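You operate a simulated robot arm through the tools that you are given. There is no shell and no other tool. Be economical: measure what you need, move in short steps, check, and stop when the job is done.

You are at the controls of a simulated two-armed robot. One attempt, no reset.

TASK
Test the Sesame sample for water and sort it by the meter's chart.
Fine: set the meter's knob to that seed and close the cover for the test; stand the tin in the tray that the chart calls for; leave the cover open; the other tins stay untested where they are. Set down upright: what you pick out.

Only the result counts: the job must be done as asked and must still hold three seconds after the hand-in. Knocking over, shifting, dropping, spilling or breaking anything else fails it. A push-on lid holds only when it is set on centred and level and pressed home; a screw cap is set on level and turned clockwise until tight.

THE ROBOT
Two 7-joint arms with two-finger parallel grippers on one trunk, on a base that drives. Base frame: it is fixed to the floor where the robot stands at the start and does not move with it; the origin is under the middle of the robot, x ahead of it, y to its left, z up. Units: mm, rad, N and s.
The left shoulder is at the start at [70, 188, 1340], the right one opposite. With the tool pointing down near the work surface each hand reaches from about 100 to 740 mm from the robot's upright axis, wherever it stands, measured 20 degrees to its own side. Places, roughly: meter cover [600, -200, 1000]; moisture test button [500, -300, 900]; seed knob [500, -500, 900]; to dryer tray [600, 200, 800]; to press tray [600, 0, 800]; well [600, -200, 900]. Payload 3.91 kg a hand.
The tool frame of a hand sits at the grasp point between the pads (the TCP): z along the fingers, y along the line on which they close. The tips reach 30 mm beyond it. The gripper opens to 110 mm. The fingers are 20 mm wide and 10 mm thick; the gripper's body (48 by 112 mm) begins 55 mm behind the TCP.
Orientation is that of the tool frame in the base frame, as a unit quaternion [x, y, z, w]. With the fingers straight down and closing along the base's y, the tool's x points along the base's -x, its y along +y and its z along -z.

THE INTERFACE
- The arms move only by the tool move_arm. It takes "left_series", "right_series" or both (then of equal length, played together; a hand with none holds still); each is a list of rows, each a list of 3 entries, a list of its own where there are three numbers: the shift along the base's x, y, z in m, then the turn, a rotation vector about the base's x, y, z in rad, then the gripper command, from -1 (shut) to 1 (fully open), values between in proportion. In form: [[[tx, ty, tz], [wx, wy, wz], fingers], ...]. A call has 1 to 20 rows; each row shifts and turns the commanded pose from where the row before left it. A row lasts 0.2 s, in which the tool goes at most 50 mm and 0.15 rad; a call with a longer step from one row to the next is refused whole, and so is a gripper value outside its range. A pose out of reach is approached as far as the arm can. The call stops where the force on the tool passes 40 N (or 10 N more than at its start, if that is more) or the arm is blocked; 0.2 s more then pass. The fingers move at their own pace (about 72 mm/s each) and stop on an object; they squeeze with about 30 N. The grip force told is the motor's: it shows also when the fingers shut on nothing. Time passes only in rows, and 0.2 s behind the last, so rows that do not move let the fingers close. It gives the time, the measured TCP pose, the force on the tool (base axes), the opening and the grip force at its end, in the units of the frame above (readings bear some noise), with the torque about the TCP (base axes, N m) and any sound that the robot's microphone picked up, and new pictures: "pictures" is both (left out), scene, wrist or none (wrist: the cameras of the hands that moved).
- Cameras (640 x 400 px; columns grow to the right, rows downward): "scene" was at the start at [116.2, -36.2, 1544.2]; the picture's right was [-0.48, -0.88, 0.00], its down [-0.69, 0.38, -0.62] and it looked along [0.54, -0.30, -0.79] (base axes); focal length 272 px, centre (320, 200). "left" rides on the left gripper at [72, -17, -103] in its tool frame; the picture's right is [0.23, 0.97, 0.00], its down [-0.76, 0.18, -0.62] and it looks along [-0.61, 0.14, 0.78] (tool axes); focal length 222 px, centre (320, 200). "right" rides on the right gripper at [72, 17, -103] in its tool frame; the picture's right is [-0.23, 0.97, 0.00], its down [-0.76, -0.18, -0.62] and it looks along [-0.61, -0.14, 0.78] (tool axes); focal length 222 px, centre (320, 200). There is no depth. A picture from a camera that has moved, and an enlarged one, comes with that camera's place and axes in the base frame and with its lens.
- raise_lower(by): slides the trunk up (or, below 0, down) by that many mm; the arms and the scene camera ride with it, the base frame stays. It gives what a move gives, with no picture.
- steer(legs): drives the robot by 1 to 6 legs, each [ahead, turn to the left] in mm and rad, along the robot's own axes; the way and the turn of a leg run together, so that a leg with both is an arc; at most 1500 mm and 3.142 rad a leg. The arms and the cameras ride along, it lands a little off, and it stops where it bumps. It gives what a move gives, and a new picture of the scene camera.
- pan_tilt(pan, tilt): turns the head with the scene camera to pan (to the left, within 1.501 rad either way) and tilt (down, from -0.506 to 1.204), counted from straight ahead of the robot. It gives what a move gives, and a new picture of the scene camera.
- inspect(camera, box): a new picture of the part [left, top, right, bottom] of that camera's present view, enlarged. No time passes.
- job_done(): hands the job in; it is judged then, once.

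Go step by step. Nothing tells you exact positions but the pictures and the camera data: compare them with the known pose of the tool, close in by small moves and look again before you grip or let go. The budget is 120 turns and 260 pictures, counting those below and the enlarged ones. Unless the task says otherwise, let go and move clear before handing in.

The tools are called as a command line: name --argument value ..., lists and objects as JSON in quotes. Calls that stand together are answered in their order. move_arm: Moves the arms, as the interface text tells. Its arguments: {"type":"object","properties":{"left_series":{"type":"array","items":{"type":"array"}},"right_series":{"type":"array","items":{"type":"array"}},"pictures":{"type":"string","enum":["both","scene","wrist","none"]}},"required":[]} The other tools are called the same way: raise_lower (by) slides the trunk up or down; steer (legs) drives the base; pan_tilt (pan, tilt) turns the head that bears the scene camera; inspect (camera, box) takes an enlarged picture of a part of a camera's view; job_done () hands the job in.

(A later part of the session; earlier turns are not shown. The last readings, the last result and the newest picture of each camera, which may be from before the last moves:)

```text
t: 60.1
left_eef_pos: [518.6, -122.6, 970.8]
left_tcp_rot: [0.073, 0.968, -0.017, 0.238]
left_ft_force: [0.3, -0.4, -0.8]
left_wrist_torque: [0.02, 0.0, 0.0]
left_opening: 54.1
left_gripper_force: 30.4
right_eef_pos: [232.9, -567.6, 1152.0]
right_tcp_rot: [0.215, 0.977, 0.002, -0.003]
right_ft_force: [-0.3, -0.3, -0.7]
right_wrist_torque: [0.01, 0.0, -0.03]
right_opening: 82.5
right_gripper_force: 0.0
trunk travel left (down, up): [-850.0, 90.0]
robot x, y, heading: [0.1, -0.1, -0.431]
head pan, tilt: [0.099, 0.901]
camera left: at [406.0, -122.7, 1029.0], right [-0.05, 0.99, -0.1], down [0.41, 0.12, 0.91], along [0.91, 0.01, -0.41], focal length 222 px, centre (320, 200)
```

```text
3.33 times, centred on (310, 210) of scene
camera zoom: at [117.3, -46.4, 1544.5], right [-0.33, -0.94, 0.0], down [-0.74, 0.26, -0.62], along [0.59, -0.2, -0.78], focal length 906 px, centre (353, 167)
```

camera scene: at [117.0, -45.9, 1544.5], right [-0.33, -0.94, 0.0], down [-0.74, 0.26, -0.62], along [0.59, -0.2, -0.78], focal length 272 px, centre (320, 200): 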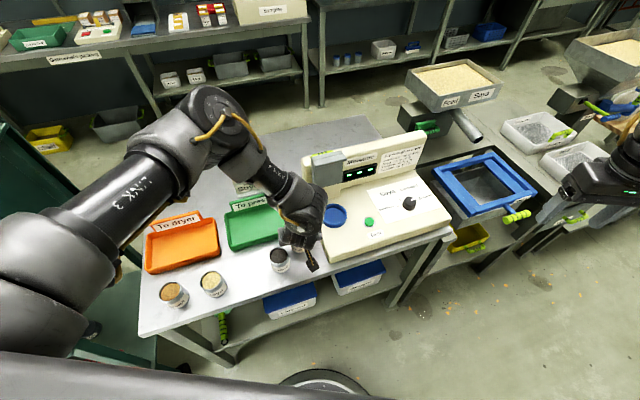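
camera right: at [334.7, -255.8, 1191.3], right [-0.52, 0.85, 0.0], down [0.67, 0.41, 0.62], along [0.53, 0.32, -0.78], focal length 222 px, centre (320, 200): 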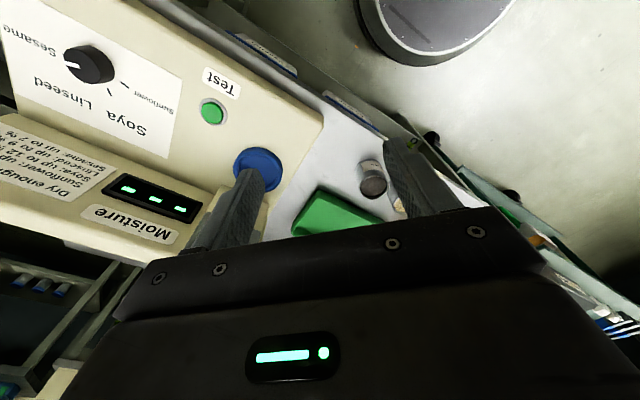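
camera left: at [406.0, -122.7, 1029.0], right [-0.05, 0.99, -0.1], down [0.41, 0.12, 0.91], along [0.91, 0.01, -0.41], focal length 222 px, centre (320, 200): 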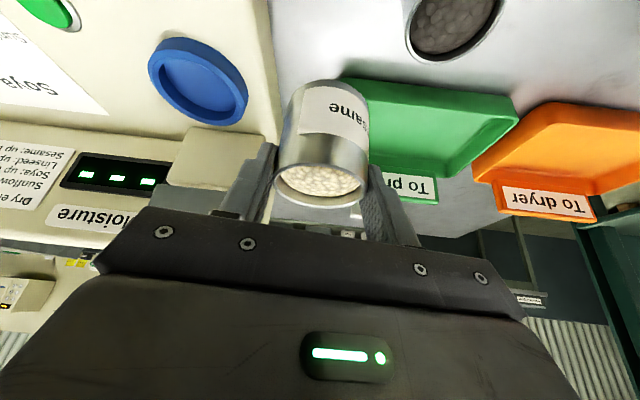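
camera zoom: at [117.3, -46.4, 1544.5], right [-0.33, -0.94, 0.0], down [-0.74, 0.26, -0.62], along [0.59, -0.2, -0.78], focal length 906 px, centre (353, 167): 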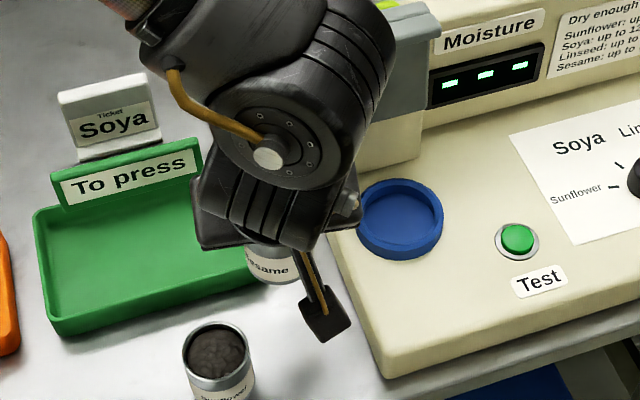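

Tin held with a backward lean. I move over the well at this height and check.

move_arm --left_series '[[[0.008, -0.0305, 0], [0, 0, 0], -0.2], [[0.008, -0.0305, 0], [0, 0, 0], -0.2], [[0.008, -0.0305, 0], [0, 0, 0], -0.2], [[0.008, -0.0305, 0], [0, 0, 0], -0.2], [[0, 0, 0], [0, 0, 0], -0.2]]' --pictures "wrist"

inspect --camera "scene" --box '[280, 140, 400, 240]'

inspect --camera "left" --box '[250, 50, 410, 210]'

```text
t: 61.3
left_eef_pos: [552.8, -243.2, 969.9]
left_tcp_rot: [0.074, 0.968, -0.017, 0.24]
left_ft_force: [-0.4, 0.6, -1.0]
left_wrist_torque: [0.0, -0.03, 0.02]
left_opening: 54.4
left_gripper_force: 30.1
right_eef_pos: [232.6, -568.1, 1152.0]
right_tcp_rot: [0.215, 0.977, 0.002, -0.002]
right_ft_force: [0.4, 0.0, -0.2]
right_wrist_torque: [0.01, 0.01, -0.01]
right_opening: 82.3
right_gripper_force: 0.0
trunk travel left (down, up): [-850.0, 90.0]
robot x, y, heading: [-2.8, -0.9, -0.434]
head pan, tilt: [0.099, 0.901]
camera left: at [440.5, -243.7, 1028.3], right [-0.05, 0.99, -0.1], down [0.41, 0.12, 0.91], along [0.91, 0.01, -0.41], focal length 222 px, centre (320, 200)
```

left: 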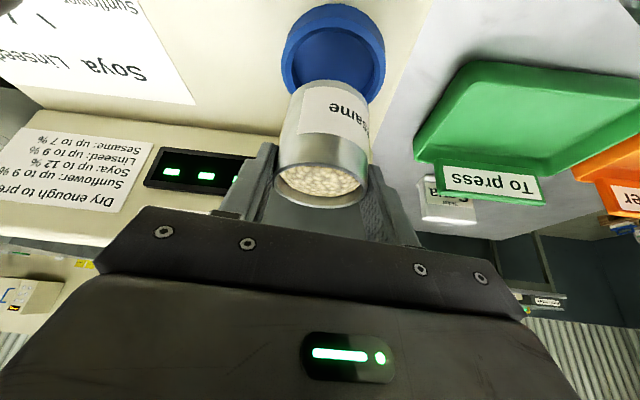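

```text
4.00 times, centred on (340, 190) of scene
camera zoom: at [117.0, -45.8, 1544.5], right [-0.33, -0.94, 0.0], down [-0.74, 0.26, -0.62], along [0.59, -0.2, -0.78], focal length 1088 px, centre (240, 240)
```

zoom: 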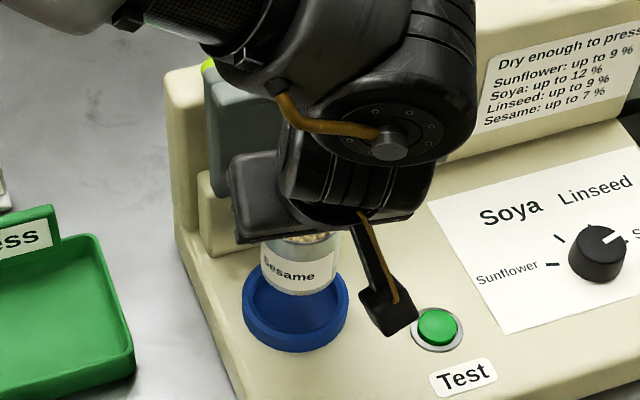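

```text
2.50 times, centred on (330, 130) of left
camera zoom: at [440.5, -243.7, 1028.3], right [-0.05, 0.99, -0.1], down [0.41, 0.12, 0.91], along [0.91, 0.01, -0.41], focal length 555 px, centre (295, 375)
```

zoom: 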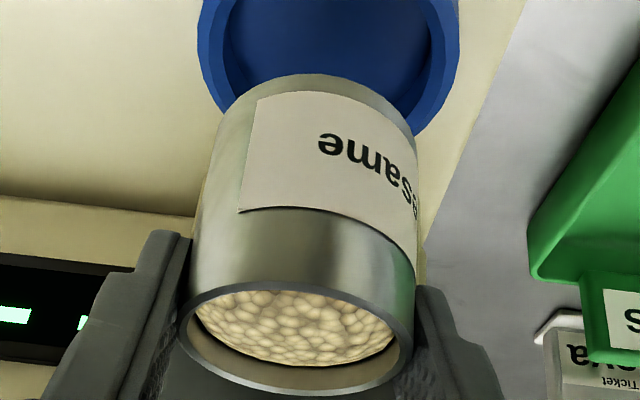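

Alignment checks out: tin centre within ~2 mm of the well centre. I descend to near the well floor.

move_arm --left_series '[[[0.0005, -0.0015, -0.015], [0, 0, 0], -0.2], [[0, 0, -0.015], [0, 0, 0], -0.2], [[0, 0, -0.01], [0, 0, 0], -0.2], [[0, 0, -0.005], [0, 0, 0], -0.2], [[0, 0, 0], [0, 0, 0], -0.2]]' --pictures "wrist"

inspect --camera "scene" --box '[280, 140, 400, 240]'

```text
t: 62.5
left_eef_pos: [553.1, -245.7, 926.6]
left_tcp_rot: [0.072, 0.968, -0.019, 0.24]
left_ft_force: [-0.7, -1.4, 5.8]
left_wrist_torque: [-0.14, 0.05, 0.01]
left_opening: 54.3
left_gripper_force: 30.0
right_eef_pos: [230.6, -568.0, 1152.3]
right_tcp_rot: [0.216, 0.976, 0.002, -0.002]
right_ft_force: [-0.4, 0.7, 0.8]
right_wrist_torque: [0.01, -0.01, -0.02]
right_opening: 82.5
right_gripper_force: 0.0
trunk travel left (down, up): [-850.0, 90.0]
robot x, y, heading: [4.3, -2.0, -0.433]
head pan, tilt: [0.099, 0.901]
camera left: at [441.3, -246.3, 985.8], right [-0.05, 0.99, -0.11], down [0.41, 0.12, 0.91], along [0.91, 0.01, -0.41], focal length 222 px, centre (320, 200)
```

left: 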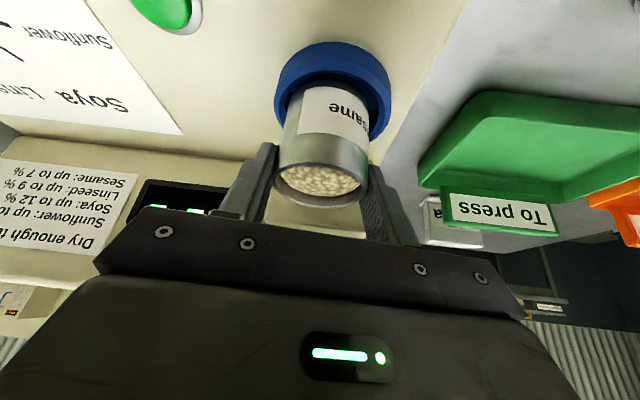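

```text
4.00 times, centred on (340, 190) of scene
camera zoom: at [116.2, -45.8, 1544.7], right [-0.33, -0.94, 0.0], down [-0.74, 0.26, -0.62], along [0.59, -0.2, -0.78], focal length 1088 px, centre (240, 240)
```

zoom: 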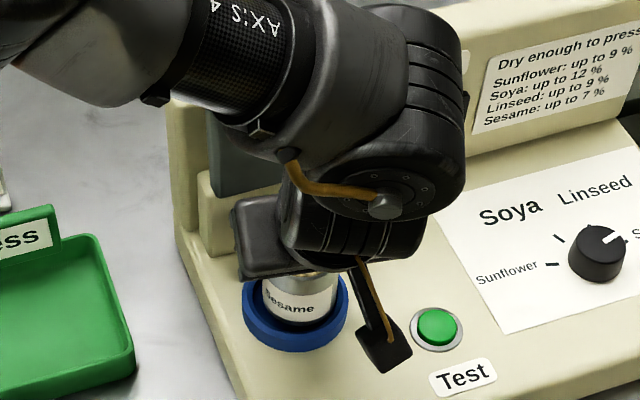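

There's light contact already; I check whether the tin is on the well floor or on its rim.

inspect --camera "left" --box '[250, 30, 410, 130]'

inspect --camera "scene" --box '[330, 200, 380, 235]'

```text
4.00 times, centred on (330, 80) of left
camera zoom: at [441.3, -246.3, 985.8], right [-0.05, 0.99, -0.11], down [0.41, 0.12, 0.91], along [0.91, 0.01, -0.41], focal length 888 px, centre (280, 680)
```

zoom: 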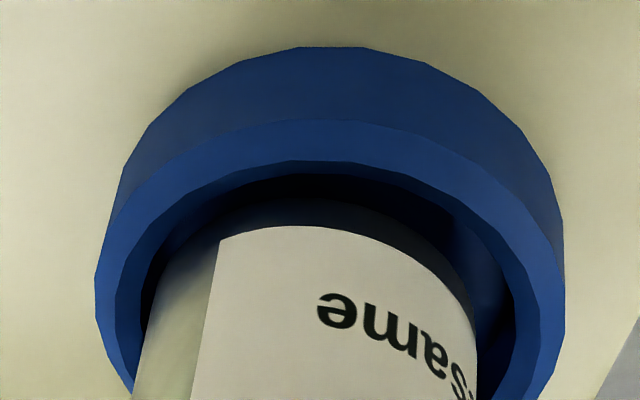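

```text
11.43 times, centred on (355, 218) of scene
camera zoom: at [116.2, -45.8, 1544.7], right [-0.33, -0.94, 0.0], down [-0.74, 0.26, -0.62], along [0.59, -0.2, -0.78], focal length 3107 px, centre (-80, 0)
```

zoom: 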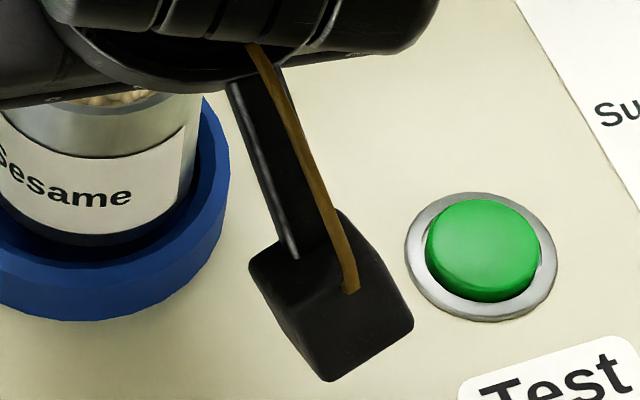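

The tin is inside the cup. I press down a touch to confirm the floor.

move_arm --left_series '[[[0, 0.001, -0.001], [0, 0, 0], -0.2], [[0, 0, -0.001], [0, 0, 0], -0.2], [[0, 0, 0], [0, 0, 0], -0.2]]' --pictures "none"

```text
t: 63.3
left_eef_pos: [553.0, -244.5, 926.7]
left_tcp_rot: [0.073, 0.968, -0.019, 0.241]
left_ft_force: [3.3, -4.7, 20.0]
left_wrist_torque: [-0.57, 0.31, 0.13]
left_opening: 54.4
left_gripper_force: 30.3
right_eef_pos: [230.9, -568.2, 1152.1]
right_tcp_rot: [0.215, 0.977, 0.002, -0.001]
right_ft_force: [-0.5, 0.2, 0.7]
right_wrist_torque: [0.02, 0.02, 0.02]
right_opening: 82.5
right_gripper_force: 0.0
trunk travel left (down, up): [-850.0, 90.0]
robot x, y, heading: [-0.4, -3.6, -0.433]
head pan, tilt: [0.099, 0.901]
```

Seated on the floor. I release and withdraw along the fingers, then look at the cover.

move_arm --left_series '[[[0, 0, 0.001], [0, 0, 0], 0.35], [[0, 0, 0], [0, 0, 0], 0.35], [[-0.0186, 0.003, 0.0354], [0, 0, 0], 0.35], [[-0.0186, 0.003, 0.0354], [0, 0, 0], 0.35], [[-0.0186, 0.003, 0.0354], [0, 0, 0], 0.35], [[-0.02, 0.003, 0.04], [0, 0, 0], 0.35], [[-0.02, 0.02, 0.04], [0, 0, 0], 0.35], [[-0.02, 0.03, 0.03], [0, 0, 0], 0.35], [[0, 0.04, 0.02], [0, 0, 0], 0.35], [[0, 0, 0], [0, 0, 0], 0.35]]'

inspect --camera "scene" --box '[290, 130, 400, 240]'

inspect --camera "left" --box '[60, 0, 380, 200]'

```text
t: 65.5
left_eef_pos: [438.9, -140.4, 1164.4]
left_tcp_rot: [0.072, 0.968, -0.017, 0.239]
left_ft_force: [-1.2, -0.5, 0.3]
left_wrist_torque: [0.0, -0.03, 0.0]
left_opening: 74.1
left_gripper_force: 0.1
right_eef_pos: [231.6, -568.0, 1151.9]
right_tcp_rot: [0.215, 0.977, 0.003, -0.002]
right_ft_force: [0.7, -0.1, -0.1]
right_wrist_torque: [0.01, 0.01, -0.02]
right_opening: 82.7
right_gripper_force: 0.1
trunk travel left (down, up): [-850.0, 90.0]
robot x, y, heading: [0.5, 2.9, -0.437]
head pan, tilt: [0.099, 0.901]
camera scene: at [116.8, -46.9, 1544.5], right [-0.33, -0.94, 0.0], down [-0.74, 0.26, -0.62], along [0.59, -0.2, -0.78], focal length 272 px, centre (320, 200)
camera left: at [327.2, -140.6, 1223.1], right [-0.05, 0.99, -0.1], down [0.41, 0.12, 0.91], along [0.91, 0.01, -0.41], focal length 222 px, centre (320, 200)
```

scene: 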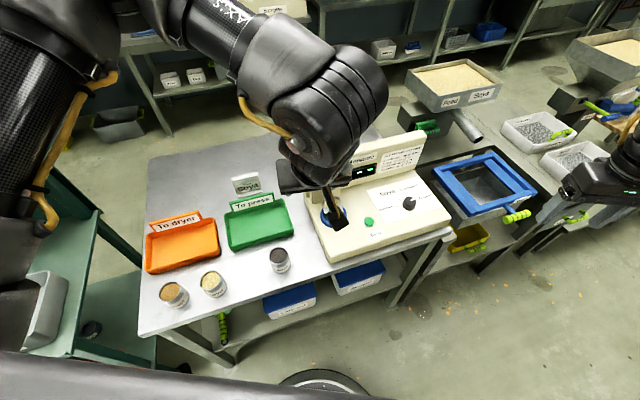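
left: 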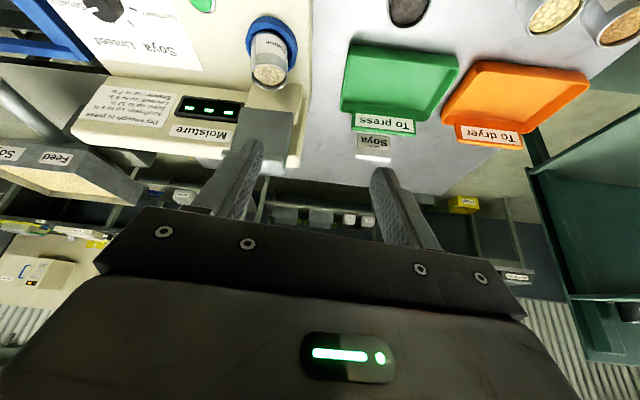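

```text
3.64 times, centred on (345, 185) of scene
camera zoom: at [116.8, -46.9, 1544.5], right [-0.33, -0.94, 0.0], down [-0.74, 0.26, -0.62], along [0.59, -0.2, -0.78], focal length 989 px, centre (229, 254)
```

zoom: 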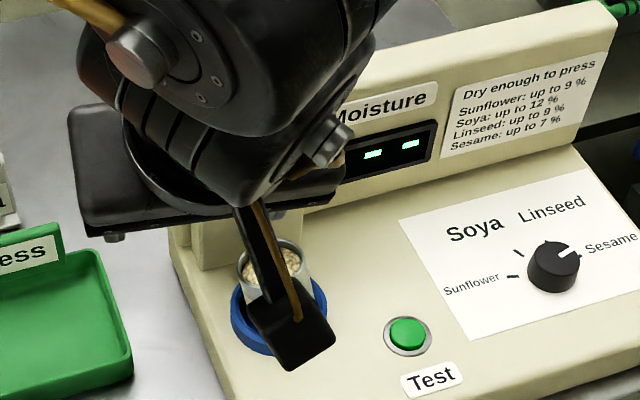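

```text
2.00 times, centred on (220, 100) of left
camera zoom: at [327.2, -140.6, 1223.1], right [-0.05, 0.99, -0.1], down [0.41, 0.12, 0.91], along [0.91, 0.01, -0.41], focal length 444 px, centre (520, 400)
```

zoom: 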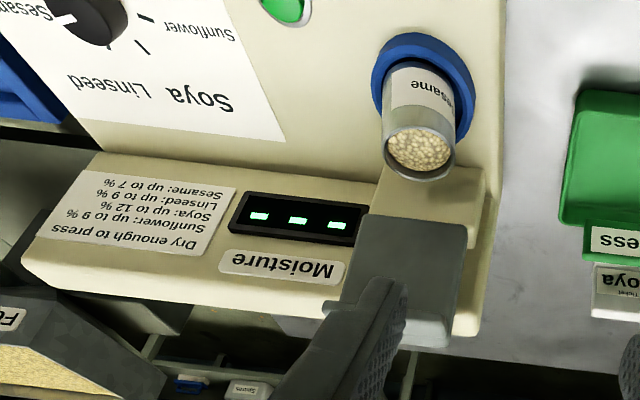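

The tin stands in the well. I move the arm out of the view to inspect the cover and its handle.

move_arm --left_series '[[[0, 0.04, 0.01], [0.018, 0.119, 0], 0.35], [[0, 0.04, 0.01], [0.018, 0.119, 0], 0.35], [[0, 0.04, 0.01], [0.018, 0.119, 0.05], 0], [[0, 0.04, 0.01], [0.018, 0.119, 0.05], -0.5], [[0, 0.03, 0.01], [0, 0, 0.05], -1], [[0, 0, 0], [0, 0, 0], -1]]' --pictures "none"

inspect --camera "scene" --box '[290, 130, 390, 230]'

inspect --camera "left" --box '[0, 0, 320, 250]'

```text
t: 66.9
left_eef_pos: [437.8, 44.8, 1213.8]
left_tcp_rot: [0.0, 1.0, 0.008, 0.001]
left_ft_force: [0.2, -1.5, 0.1]
left_wrist_torque: [0.0, 0.01, -0.02]
left_opening: 0.1
left_gripper_force: 30.1
right_eef_pos: [230.5, -569.3, 1151.2]
right_tcp_rot: [0.215, 0.977, 0.004, -0.002]
right_ft_force: [0.5, 0.8, 0.1]
right_wrist_torque: [0.0, 0.01, 0.0]
right_opening: 82.3
right_gripper_force: 0.0
trunk travel left (down, up): [-850.0, 90.0]
robot x, y, heading: [-0.1, -0.1, -0.433]
head pan, tilt: [0.099, 0.901]
```

```text
4.00 times, centred on (340, 180) of scene
camera zoom: at [116.2, -48.3, 1544.5], right [-0.33, -0.94, 0.0], down [-0.74, 0.26, -0.62], along [0.59, -0.2, -0.78], focal length 1088 px, centre (240, 280)
```

zoom: 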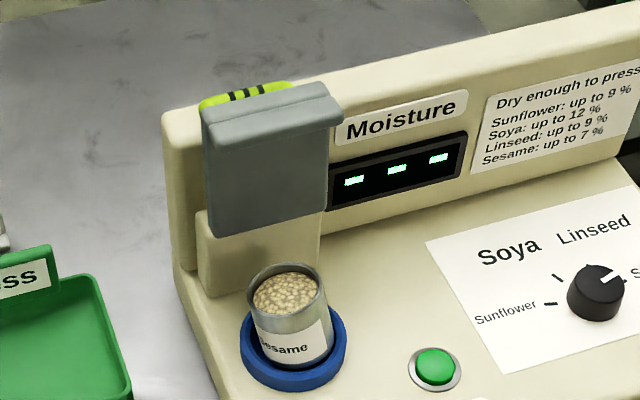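

```text
1.60 times, centred on (160, 125) of left
camera zoom: at [367.5, 26.0, 1318.0], right [-0.23, 0.97, 0.01], down [0.76, 0.17, 0.63], along [0.61, 0.15, -0.78], focal length 355 px, centre (576, 320)
```

zoom: 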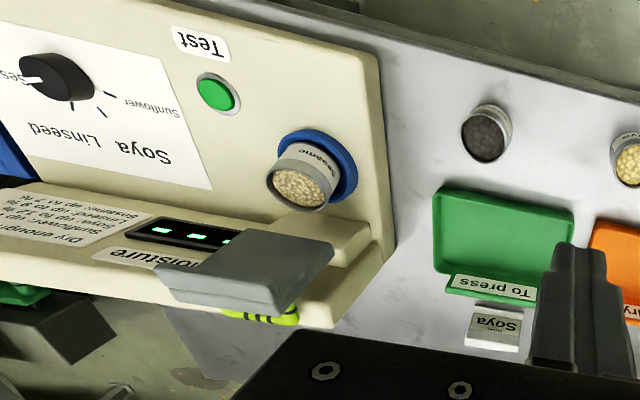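

The cover is a ~85 mm wide plate, hinged at the bottom and leaning back; I plan to grasp it across its sides (closing along y) and swing it down. First I go above it to look.

move_arm --left_series '[[[0.015, -0.035, 0], [0, 0, 0], -0.5], [[0.015, -0.035, 0], [0, 0, 0], 0], [[0.015, -0.035, 0], [0, 0, -0.05], 0.5], [[0.015, -0.035, 0], [0, 0, -0.05], 1], [[0.015, -0.035, 0], [0, 0, 0], 1], [[0.015, -0.035, 0], [0, 0, 0], 1], [[0.015, -0.035, 0], [0, 0, 0], 1], [[0.015, -0.035, 0], [0, 0, 0], 1], [[0.01, -0.01, -0.02], [0, 0, 0], 1], [[0, 0, -0.03], [0, 0, 0], 1], [[0, 0, 0], [0, 0, 0], 1]]'

inspect --camera "left" --box '[160, 60, 480, 260]'

inspect --camera "scene" --box '[290, 110, 390, 220]'

```text
t: 69.3
left_eef_pos: [567.4, -239.3, 1163.8]
left_tcp_rot: [0.051, 0.999, 0.007, 0.002]
left_ft_force: [-0.6, -1.2, -0.2]
left_wrist_torque: [0.03, -0.02, -0.02]
left_opening: 110.2
left_gripper_force: 0.1
right_eef_pos: [230.4, -567.4, 1151.1]
right_tcp_rot: [0.216, 0.976, 0.002, -0.002]
right_ft_force: [0.4, -0.4, 0.1]
right_wrist_torque: [-0.04, -0.04, 0.01]
right_opening: 82.5
right_gripper_force: 0.0
trunk travel left (down, up): [-850.0, 90.0]
robot x, y, heading: [-0.2, 0.9, -0.431]
head pan, tilt: [0.099, 0.901]
camera scene: at [116.1, -46.7, 1544.6], right [-0.33, -0.94, 0.0], down [-0.74, 0.26, -0.62], along [0.59, -0.2, -0.78], focal length 272 px, centre (320, 200)
camera left: at [495.2, -252.2, 1266.8], right [-0.13, 0.99, 0.01], down [0.77, 0.09, 0.63], along [0.62, 0.09, -0.78], focal length 222 px, centre (320, 200)
```

scene: 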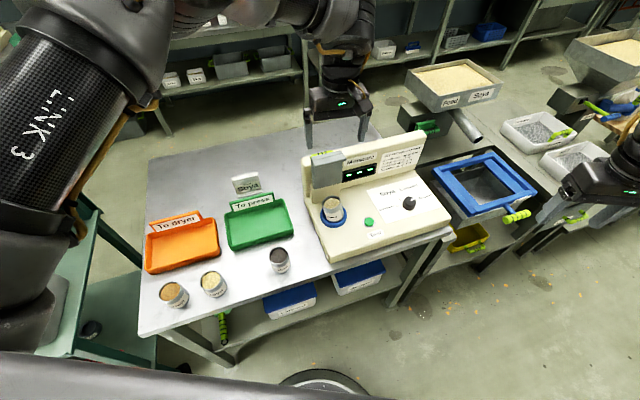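
left: 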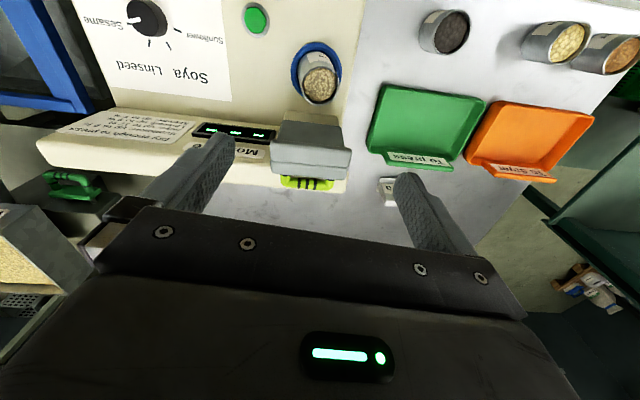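

```text
2.00 times, centred on (320, 160) of left
camera zoom: at [495.2, -252.2, 1266.8], right [-0.13, 0.99, 0.01], down [0.77, 0.09, 0.63], along [0.62, 0.09, -0.78], focal length 444 px, centre (320, 280)
```

zoom: 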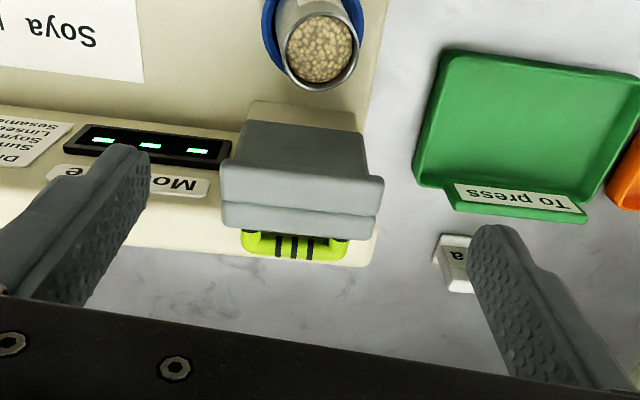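

```text
3.64 times, centred on (340, 165) of scene
camera zoom: at [116.1, -46.7, 1544.6], right [-0.33, -0.94, 0.0], down [-0.74, 0.26, -0.62], along [0.59, -0.2, -0.78], focal length 989 px, centre (247, 327)
```

zoom: 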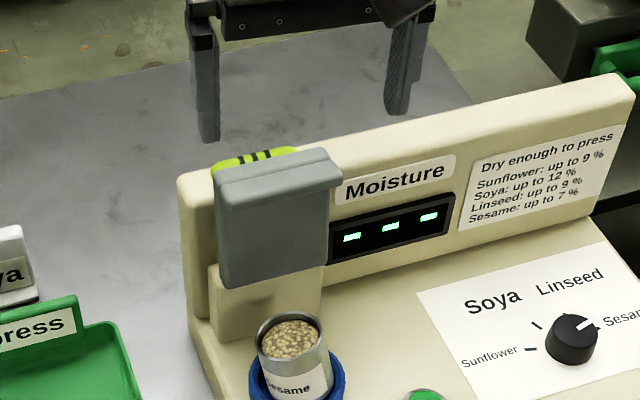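

Clear view: cover lip spans y -289…-200 at x ≈ 605–632, top z ≈ 1055. I align the fingers over it and lower so the pads sit beside it.

move_arm --left_series '[[[0.017, -0.002, 0], [0, 0, 0.05], 1], [[0.017, -0.002, 0], [0, 0, 0.05], 1], [[0.017, -0.002, -0.02], [0, 0, 0], 1], [[0, 0, -0.03], [0, 0, 0], 1], [[0, 0, 0], [0, 0, 0], 1]]'

inspect --camera "left" --box '[160, 60, 480, 260]'

inspect --camera "scene" --box '[290, 110, 390, 220]'

```text
t: 70.5
left_eef_pos: [617.5, -244.3, 1112.4]
left_tcp_rot: [0.001, 1.0, 0.006, 0.002]
left_ft_force: [0.3, -0.3, -0.5]
left_wrist_torque: [0.02, 0.0, 0.03]
left_opening: 109.8
left_gripper_force: 0.1
right_eef_pos: [231.0, -568.8, 1152.5]
right_tcp_rot: [0.216, 0.976, 0.002, -0.002]
right_ft_force: [-0.2, -0.5, -0.6]
right_wrist_torque: [-0.03, -0.02, 0.02]
right_opening: 82.4
right_gripper_force: 0.1
trunk travel left (down, up): [-850.0, 90.0]
robot x, y, heading: [4.1, 1.0, -0.432]
head pan, tilt: [0.099, 0.901]
camera scene: at [116.0, -45.9, 1544.6], right [-0.33, -0.94, 0.0], down [-0.74, 0.26, -0.62], along [0.59, -0.2, -0.78], focal length 272 px, centre (320, 200)
camera left: at [546.3, -263.7, 1215.8], right [-0.23, 0.97, 0.01], down [0.76, 0.17, 0.63], along [0.61, 0.15, -0.78], focal length 222 px, centre (320, 200)
```

scene: 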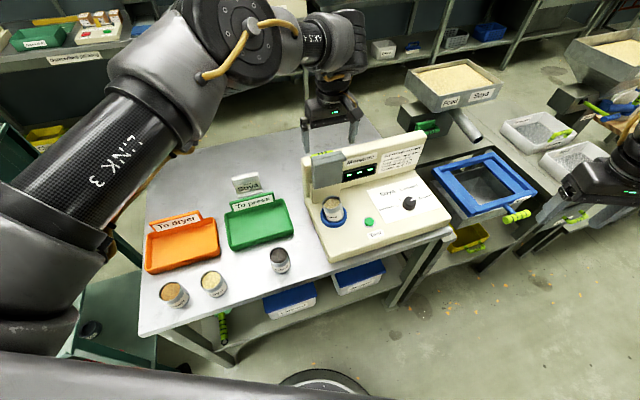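
left: 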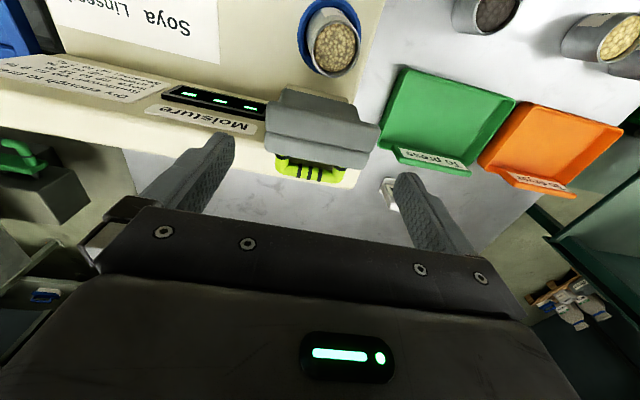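

```text
2.00 times, centred on (320, 160) of left
camera zoom: at [546.3, -263.7, 1215.8], right [-0.23, 0.97, 0.01], down [0.76, 0.17, 0.63], along [0.61, 0.15, -0.78], focal length 444 px, centre (320, 280)
```

zoom: 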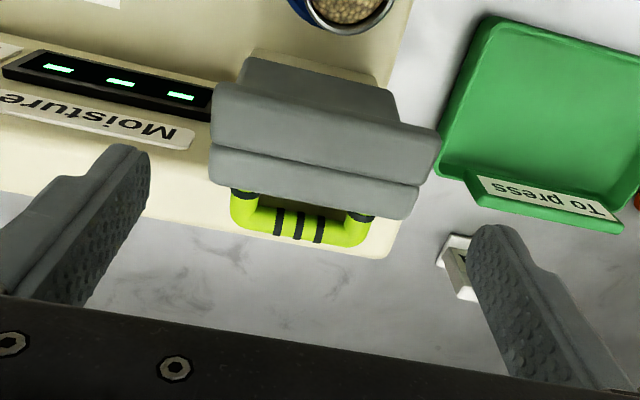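

```text
3.64 times, centred on (340, 165) of scene
camera zoom: at [116.0, -45.9, 1544.6], right [-0.33, -0.94, 0.0], down [-0.74, 0.26, -0.62], along [0.59, -0.2, -0.78], focal length 989 px, centre (247, 327)
```

zoom: 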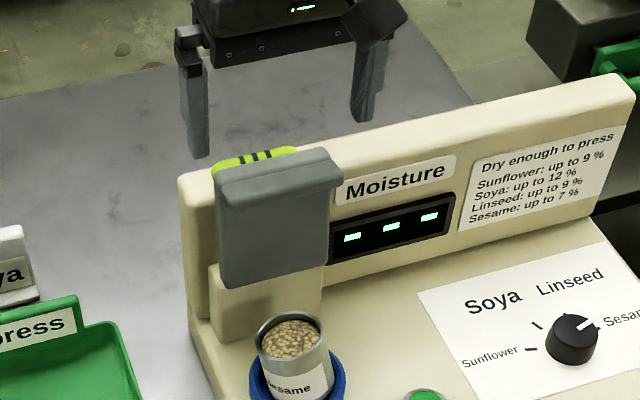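

I lower to z 1030 beside the cover's top slab and close on its sides.

move_arm --left_series '[[[0, 0, -0.03], [0, 0, 0], 1], [[0, 0, -0.03], [0, 0, 0], 1], [[0, 0, -0.022], [0, 0, 0], 1], [[0, 0, 0], [0, 0, 0], 0.4], [[0, 0, 0], [0, 0, 0], 0.4], [[0, 0, 0], [0, 0, 0], 0.4]]'

inspect --camera "scene" --box '[290, 110, 390, 220]'

inspect --camera "left" --box '[160, 60, 480, 260]'

```text
t: 71.9
left_eef_pos: [615.0, -243.5, 1034.7]
left_tcp_rot: [0.001, 1.0, 0.005, 0.002]
left_ft_force: [-0.6, 1.2, -2.8]
left_wrist_torque: [-1.23, -0.05, 0.21]
left_opening: 89.6
left_gripper_force: 45.0
left hand out of reach, approached as far as the arm can: row 2
right_eef_pos: [232.0, -567.0, 1151.8]
right_tcp_rot: [0.216, 0.976, 0.002, -0.003]
right_ft_force: [-0.3, 0.1, -0.1]
right_wrist_torque: [-0.01, 0.01, 0.03]
right_opening: 82.7
right_gripper_force: 0.1
trunk travel left (down, up): [-850.0, 90.0]
robot x, y, heading: [0.1, 0.4, -0.433]
head pan, tilt: [0.099, 0.901]
camera scene: at [116.9, -45.9, 1544.5], right [-0.33, -0.94, 0.0], down [-0.74, 0.26, -0.62], along [0.59, -0.2, -0.78], focal length 272 px, centre (320, 200)
camera left: at [543.4, -262.3, 1136.9], right [-0.23, 0.97, 0.01], down [0.76, 0.17, 0.63], along [0.61, 0.15, -0.78], focal length 222 px, centre (320, 200)
```

scene: 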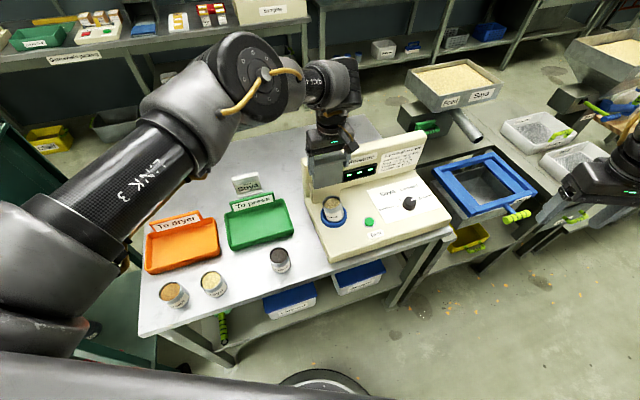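
left: 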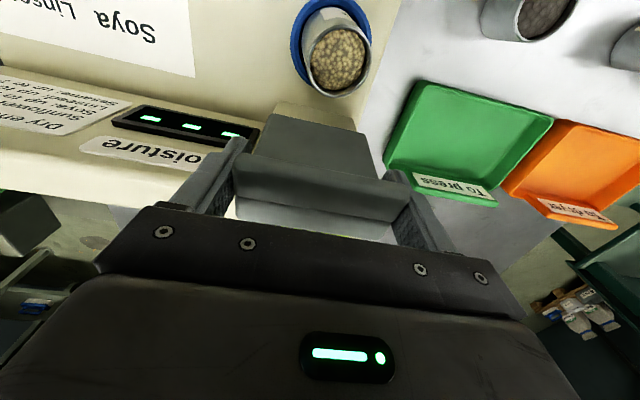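

```text
3.64 times, centred on (340, 165) of scene
camera zoom: at [116.9, -45.9, 1544.5], right [-0.33, -0.94, 0.0], down [-0.74, 0.26, -0.62], along [0.59, -0.2, -0.78], focal length 989 px, centre (247, 327)
```

zoom: 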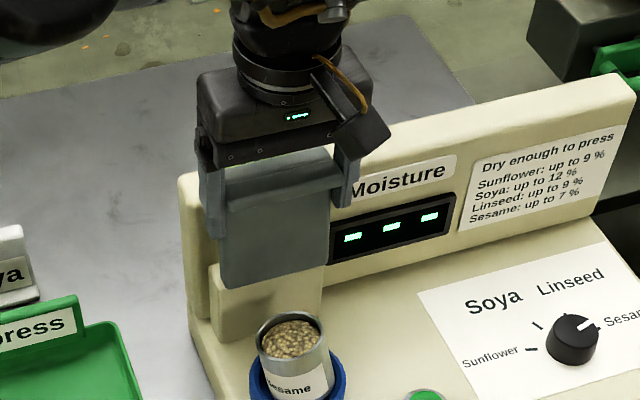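

```text
2.00 times, centred on (320, 160) of left
camera zoom: at [543.4, -262.3, 1136.9], right [-0.23, 0.97, 0.01], down [0.76, 0.17, 0.63], along [0.61, 0.15, -0.78], focal length 444 px, centre (320, 280)
```

zoom: 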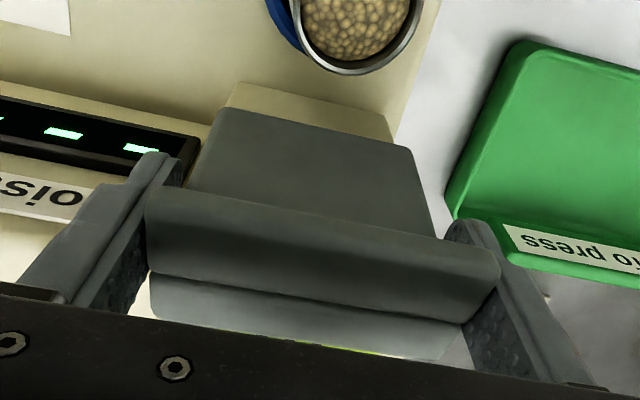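

The cover is held by its sides. I swing it forward along an arc, first about 45°.

move_arm --left_series '[[[-0.0108, 0, -0.0007], [0, 0, 0], 0.4], [[-0.0107, 0, -0.0021], [0, 0, 0], 0.4], [[-0.0103, 0, -0.0035], [0, 0, 0], 0.4], [[-0.0097, 0, -0.0048], [0, 0, 0], 0.4], [[-0.009, 0, -0.006], [0, 0, 0], 0.4], [[-0.0082, 0, -0.0072], [0, 0, 0], 0.4], [[0, 0, 0], [0, 0, 0], 0.4]]'

inspect --camera "scene" --box '[290, 110, 390, 220]'

```text
t: 73.5
left_eef_pos: [555.6, -243.4, 1007.0]
left_tcp_rot: [0.0, 1.0, 0.007, 0.002]
left_ft_force: [3.5, 9.8, 16.2]
left_wrist_torque: [-0.34, -1.25, 0.93]
left_opening: 89.8
left_gripper_force: 44.9
right_eef_pos: [230.5, -564.8, 1153.5]
right_tcp_rot: [0.216, 0.976, 0.001, -0.002]
right_ft_force: [0.3, 0.1, -0.1]
right_wrist_torque: [0.02, 0.01, -0.01]
right_opening: 82.3
right_gripper_force: 0.1
trunk travel left (down, up): [-850.0, 90.0]
robot x, y, heading: [2.0, -0.3, -0.434]
head pan, tilt: [0.099, 0.901]
camera scene: at [114.8, -42.6, 1544.9], right [-0.33, -0.94, 0.0], down [-0.74, 0.26, -0.62], along [0.59, -0.2, -0.78], focal length 272 px, centre (320, 200)
camera left: at [484.4, -262.4, 1111.3], right [-0.23, 0.97, 0.01], down [0.76, 0.17, 0.63], along [0.61, 0.15, -0.78], focal length 222 px, centre (320, 200)
```

scene: 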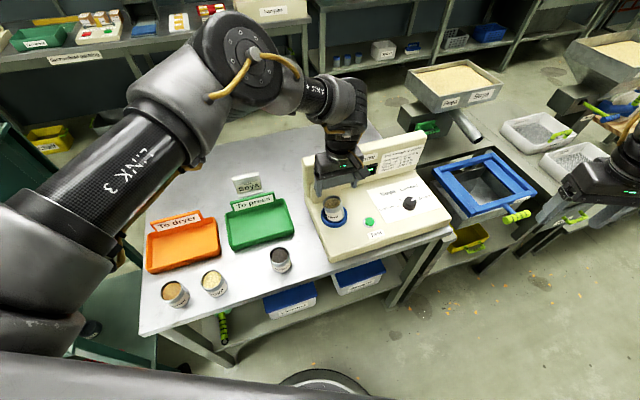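
left: 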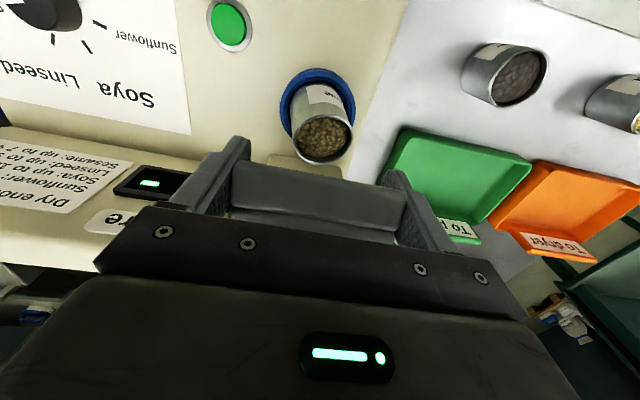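

```text
3.64 times, centred on (340, 165) of scene
camera zoom: at [114.8, -42.6, 1544.9], right [-0.33, -0.94, 0.0], down [-0.74, 0.26, -0.62], along [0.59, -0.2, -0.78], focal length 989 px, centre (247, 327)
```

zoom: 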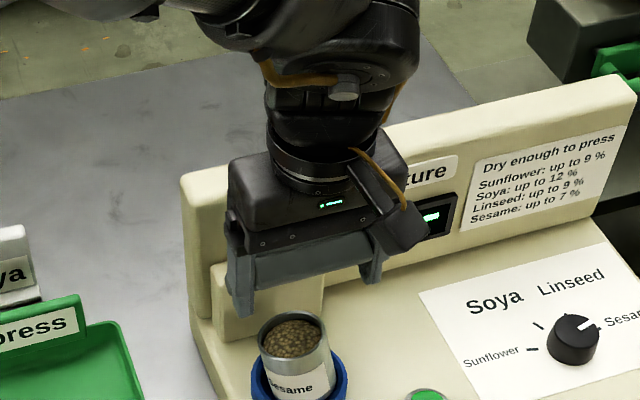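

It swings well. I continue to about 65° and then look.

move_arm --left_series '[[[-0.0075, 0, -0.006], [0, 0, 0], 0.4], [[-0.0065, 0, -0.008], [0, 0, 0], 0.4], [[-0.005, 0, -0.009], [0, 0, 0], 0.4], [[0, 0, 0], [0, 0, 0], 0.4]]' --pictures "wrist"

inspect --camera "scene" --box '[290, 110, 390, 220]'

```text
t: 74.5
left_eef_pos: [536.6, -244.3, 985.7]
left_tcp_rot: [0.001, 1.0, 0.006, 0.003]
left_ft_force: [0.0, 8.5, 14.9]
left_wrist_torque: [-0.58, -1.27, 1.31]
left_opening: 89.9
left_gripper_force: 45.3
right_eef_pos: [230.5, -566.1, 1154.9]
right_tcp_rot: [0.216, 0.976, 0.001, -0.002]
right_ft_force: [-0.9, -0.4, 0.4]
right_wrist_torque: [-0.04, -0.01, -0.05]
right_opening: 82.2
right_gripper_force: 0.1
trunk travel left (down, up): [-850.0, 90.0]
robot x, y, heading: [0.2, 0.2, -0.435]
head pan, tilt: [0.099, 0.901]
camera left: at [463.9, -262.2, 1089.2], right [-0.23, 0.97, 0.01], down [0.76, 0.17, 0.63], along [0.61, 0.15, -0.78], focal length 222 px, centre (320, 200)
```

left: 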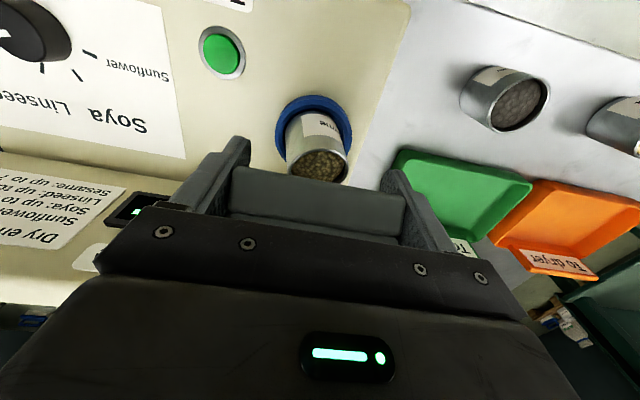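

```text
3.64 times, centred on (340, 165) of scene
camera zoom: at [114.1, -42.9, 1544.9], right [-0.33, -0.94, 0.0], down [-0.74, 0.26, -0.62], along [0.59, -0.2, -0.78], focal length 989 px, centre (247, 327)
```

zoom: 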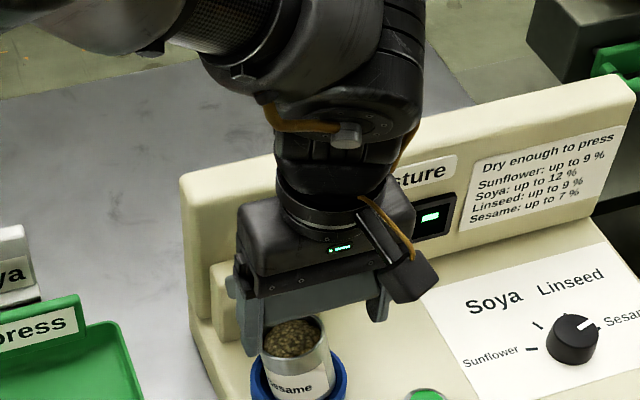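

Forces are steady; I complete the arc down to closed.

move_arm --left_series '[[[-0.0043, 0, -0.0106], [0, 0, 0], 0.4], [[-0.0032, 0, -0.0111], [0, 0, 0], 0.4], [[-0.001, 0, -0.0113], [0, 0, 0], 0.4], [[0, 0, 0], [0, 0, 0], 0.4]]' --pictures "wrist"

inspect --camera "scene" --box '[290, 110, 390, 220]'

```text
t: 75.5
left_eef_pos: [522.5, -243.6, 954.5]
left_tcp_rot: [0.002, 1.0, 0.006, 0.001]
left_ft_force: [-25.9, 12.8, 18.5]
left_wrist_torque: [-1.19, -1.21, 1.06]
left_opening: 90.3
left_gripper_force: 45.5
right_eef_pos: [223.9, -564.4, 1154.8]
right_tcp_rot: [0.217, 0.976, 0.001, 0.001]
right_ft_force: [-0.2, -0.8, -0.2]
right_wrist_torque: [0.0, 0.0, 0.02]
right_opening: 82.5
right_gripper_force: 0.0
trunk travel left (down, up): [-850.0, 90.0]
robot x, y, heading: [-0.3, 2.4, -0.434]
head pan, tilt: [0.099, 0.901]
camera left: at [450.5, -262.0, 1057.5], right [-0.22, 0.97, 0.01], down [0.76, 0.17, 0.63], along [0.61, 0.15, -0.78], focal length 222 px, centre (320, 200)
```

left: 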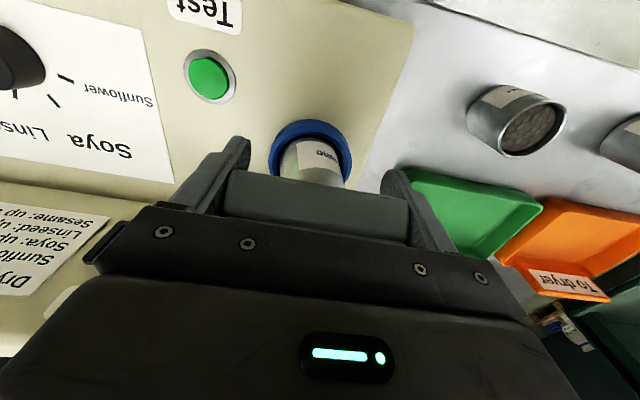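

```text
3.64 times, centred on (340, 165) of scene
camera zoom: at [108.3, -41.9, 1545.3], right [-0.33, -0.94, 0.0], down [-0.74, 0.26, -0.63], along [0.59, -0.21, -0.78], focal length 989 px, centre (247, 327)
```

zoom: 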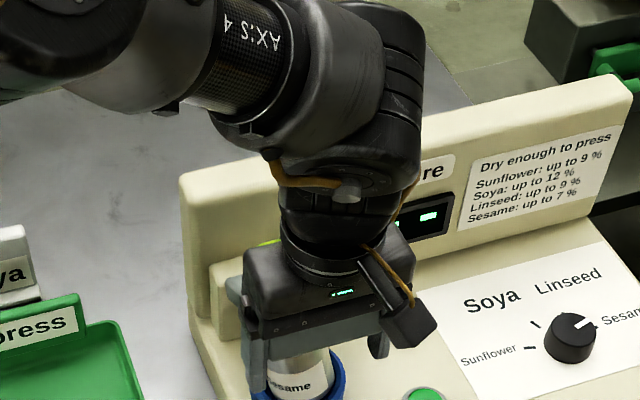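

Force is building, probably the handle against the palm. I open the fingers and rise to see how the cover sits.

move_arm --left_series '[[[0, 0, 0], [0, 0, 0], 1], [[0, 0, 0], [0, 0, 0], 1], [[0, 0, 0.02], [0, 0, 0], 1], [[0, 0, 0.04], [0, 0, 0], 1], [[0, 0, 0.04], [0, 0, 0], 1], [[0, 0, 0], [0, 0, 0], 1]]' --pictures "wrist"

inspect --camera "scene" --box '[290, 110, 390, 220]'

inspect --camera "left" --box '[160, 60, 480, 260]'

```text
t: 76.9
left_eef_pos: [530.7, -250.0, 1047.5]
left_tcp_rot: [0.001, 1.0, 0.007, 0.001]
left_ft_force: [-0.1, -0.6, -0.5]
left_wrist_torque: [-0.01, 0.02, -0.01]
left_opening: 109.9
left_gripper_force: 0.0
right_eef_pos: [233.0, -568.3, 1150.7]
right_tcp_rot: [0.215, 0.977, 0.003, -0.003]
right_ft_force: [0.9, -1.0, 0.3]
right_wrist_torque: [0.02, 0.02, 0.0]
right_opening: 82.2
right_gripper_force: 0.0
trunk travel left (down, up): [-850.0, 90.0]
robot x, y, heading: [3.0, 0.9, -0.435]
head pan, tilt: [0.099, 0.901]
camera left: at [459.7, -268.0, 1150.9], right [-0.23, 0.97, 0.01], down [0.76, 0.17, 0.63], along [0.61, 0.15, -0.78], focal length 222 px, centre (320, 200)
```

left: 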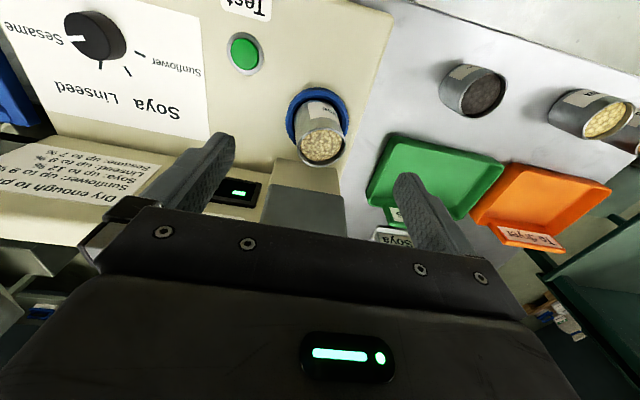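

```text
3.64 times, centred on (340, 165) of scene
camera zoom: at [118.2, -46.7, 1544.4], right [-0.33, -0.94, 0.0], down [-0.74, 0.26, -0.62], along [0.59, -0.2, -0.78], focal length 989 px, centre (247, 327)
```

zoom: 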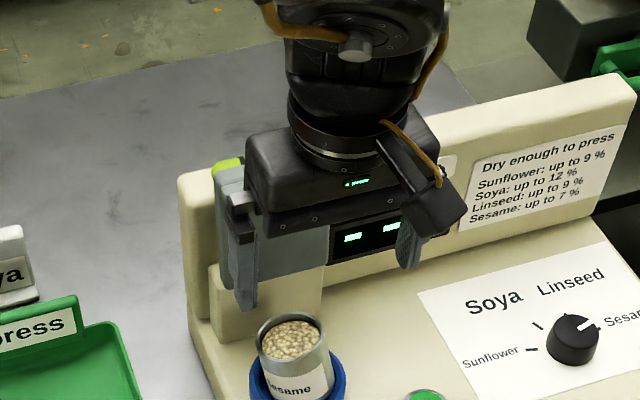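

```text
2.00 times, centred on (320, 160) of left
camera zoom: at [459.7, -268.0, 1150.9], right [-0.23, 0.97, 0.01], down [0.76, 0.17, 0.63], along [0.61, 0.15, -0.78], focal length 444 px, centre (320, 280)
```

zoom: 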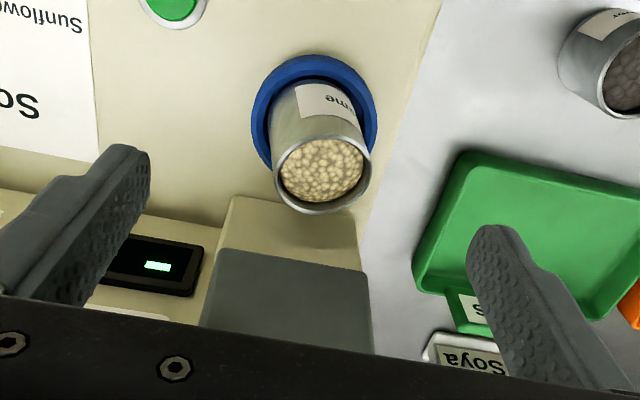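

The cover sprang back open when released, so it must be held shut with one hand while the other presses Test (button about [502, -338, 864]). I'll bring the right hand, fingers shut and leaning away, near the button as a rehearsal, with the left hand moved aside.

move_arm --left_series '[[[0, 0.03, 0.03], [0, 0, 0], 1], [[0, 0.04, 0.02], [0, 0, 0], 1], [[0, 0.04, 0.01], [0, 0, 0], 1], [[0, 0, 0], [0, 0, 0], 1], [[0, 0, 0], [0, 0, 0], 1], [[0, 0, 0], [0, 0, 0], 1], [[0, 0, 0], [0, 0, 0], 1], [[0, 0, 0], [0, 0, 0], 1], [[0, 0, 0], [0, 0, 0], 1]]' --right_series '[[[0.0305, 0.0222, -0.019], [0, 0, -0.075], -1], [[0.0305, 0.0222, -0.019], [0, 0, -0.075], -1], [[0.0305, 0.0222, -0.019], [0, 0, -0.075], -1], [[0.0305, 0.0222, -0.019], [0, 0, -0.075], -1], [[0.0305, 0.0222, -0.019], [0.106, -0.0625, 0], -1], [[0.0305, 0.0222, -0.019], [0.106, -0.0625, 0], -1], [[0.0305, 0.0222, -0.019], [0.106, -0.0625, 0], -1], [[0.0305, 0.0222, -0.019], [0.106, -0.0625, 0], -1], [[0, 0, 0], [0, 0, 0], -1]]' --pictures "scene"

```text
t: 78.9
left_eef_pos: [528.7, -132.3, 1110.9]
left_tcp_rot: [0.002, 1.0, 0.006, 0.001]
left_ft_force: [0.6, 0.0, -0.1]
left_wrist_torque: [0.0, -0.02, 0.0]
left_opening: 110.0
left_gripper_force: 0.1
right_eef_pos: [406.5, -467.6, 1072.4]
right_tcp_rot: [0.346, 0.906, 0.242, 0.038]
right_ft_force: [-0.2, -0.6, 0.6]
right_wrist_torque: [0.02, 0.03, -0.02]
right_opening: 0.1
right_gripper_force: 29.6
right hand out of reach, approached as far as the arm can: row 4, 5, 6, 7, 8
trunk travel left (down, up): [-850.0, 90.0]
robot x, y, heading: [2.4, -2.3, -0.433]
head pan, tilt: [0.099, 0.901]
camera scene: at [116.8, -44.8, 1544.6], right [-0.33, -0.94, 0.0], down [-0.74, 0.26, -0.62], along [0.59, -0.2, -0.78], focal length 272 px, centre (320, 200)
```

scene: 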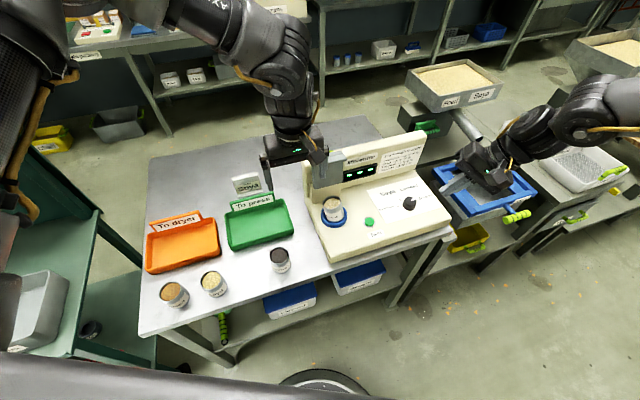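

The right arm needs a more positive yaw when reaching left (same rule as the left one). I undo the lean and turn it by +1.3 rad in place.

move_arm --right_series '[[[-0.01, -0.01, 0], [-0.106, 0.0625, 0], -1], [[-0.01, -0.01, 0], [-0.106, 0.0625, 0], -1], [[0, 0, 0], [-0.106, 0.0625, 0], -1], [[0, 0, 0], [-0.106, 0.0625, 0], -1], [[0, 0, 0], [0, 0, 0.145], -1], [[0, 0, 0], [0, 0, 0.145], -1], [[0, 0, 0], [0, 0, 0.145], -1], [[0, 0, 0], [0, 0, 0.145], -1], [[0, 0, 0], [0, 0, 0.145], -1], [[0, 0, 0], [0, 0, 0.145], -1], [[0, 0, 0], [0, 0, 0.145], -1], [[0, 0, 0], [0, 0, 0.145], -1], [[0, 0, 0], [0, 0, 0.145], -1], [[0, 0, 0], [0, 0, 0], -1]]' --pictures "none"

move_arm --right_series '[[[0.02, 0.02, -0.01], [0, 0, 0], -1], [[0.02, 0.02, -0.01], [0, 0, 0], -1], [[0.02, 0.02, -0.01], [0, 0, 0], -1], [[0.02, 0.02, -0.01], [0, 0, 0], -1], [[0, 0, 0], [0, 0, 0], -1]]' --pictures "scene"

```text
t: 81.9
left_eef_pos: [528.1, -134.0, 1110.8]
left_tcp_rot: [0.0, 1.0, 0.006, 0.001]
left_ft_force: [-0.3, 0.2, -0.1]
left_wrist_torque: [0.0, -0.04, -0.01]
left_opening: 110.0
left_gripper_force: 0.0
right_eef_pos: [362.0, -496.7, 1088.1]
right_tcp_rot: [-0.282, 0.959, 0.0, -0.003]
right_ft_force: [0.1, -0.2, 0.4]
right_wrist_torque: [-0.01, -0.04, -0.02]
right_opening: 0.0
right_gripper_force: 30.0
right hand out of reach, approached as far as the arm can: row 3, 4
trunk travel left (down, up): [-850.0, 90.0]
robot x, y, heading: [5.1, 0.8, -0.434]
head pan, tilt: [0.099, 0.901]
```

```text
t: 83.1
left_eef_pos: [528.1, -133.7, 1111.6]
left_tcp_rot: [0.001, 1.0, 0.007, 0.001]
left_ft_force: [-0.2, -0.1, 0.3]
left_wrist_torque: [0.01, 0.02, -0.01]
left_opening: 110.1
left_gripper_force: 0.1
right_eef_pos: [353.5, -471.0, 1092.3]
right_tcp_rot: [-0.282, 0.959, 0.002, -0.002]
right_ft_force: [-0.4, 0.3, -1.1]
right_wrist_torque: [0.03, -0.01, 0.03]
right_opening: 0.0
right_gripper_force: 29.8
right hand out of reach, approached as far as the arm can: row 1, 2, 3, 4
trunk travel left (down, up): [-850.0, 90.0]
robot x, y, heading: [0.6, 1.5, -0.432]
head pan, tilt: [0.099, 0.901]
camera scene: at [116.9, -45.9, 1544.6], right [-0.33, -0.94, 0.0], down [-0.74, 0.26, -0.62], along [0.59, -0.2, -0.78], focal length 272 px, centre (320, 200)
```

scene: 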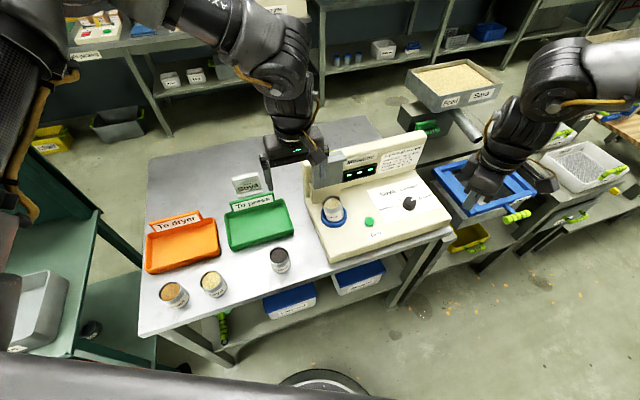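

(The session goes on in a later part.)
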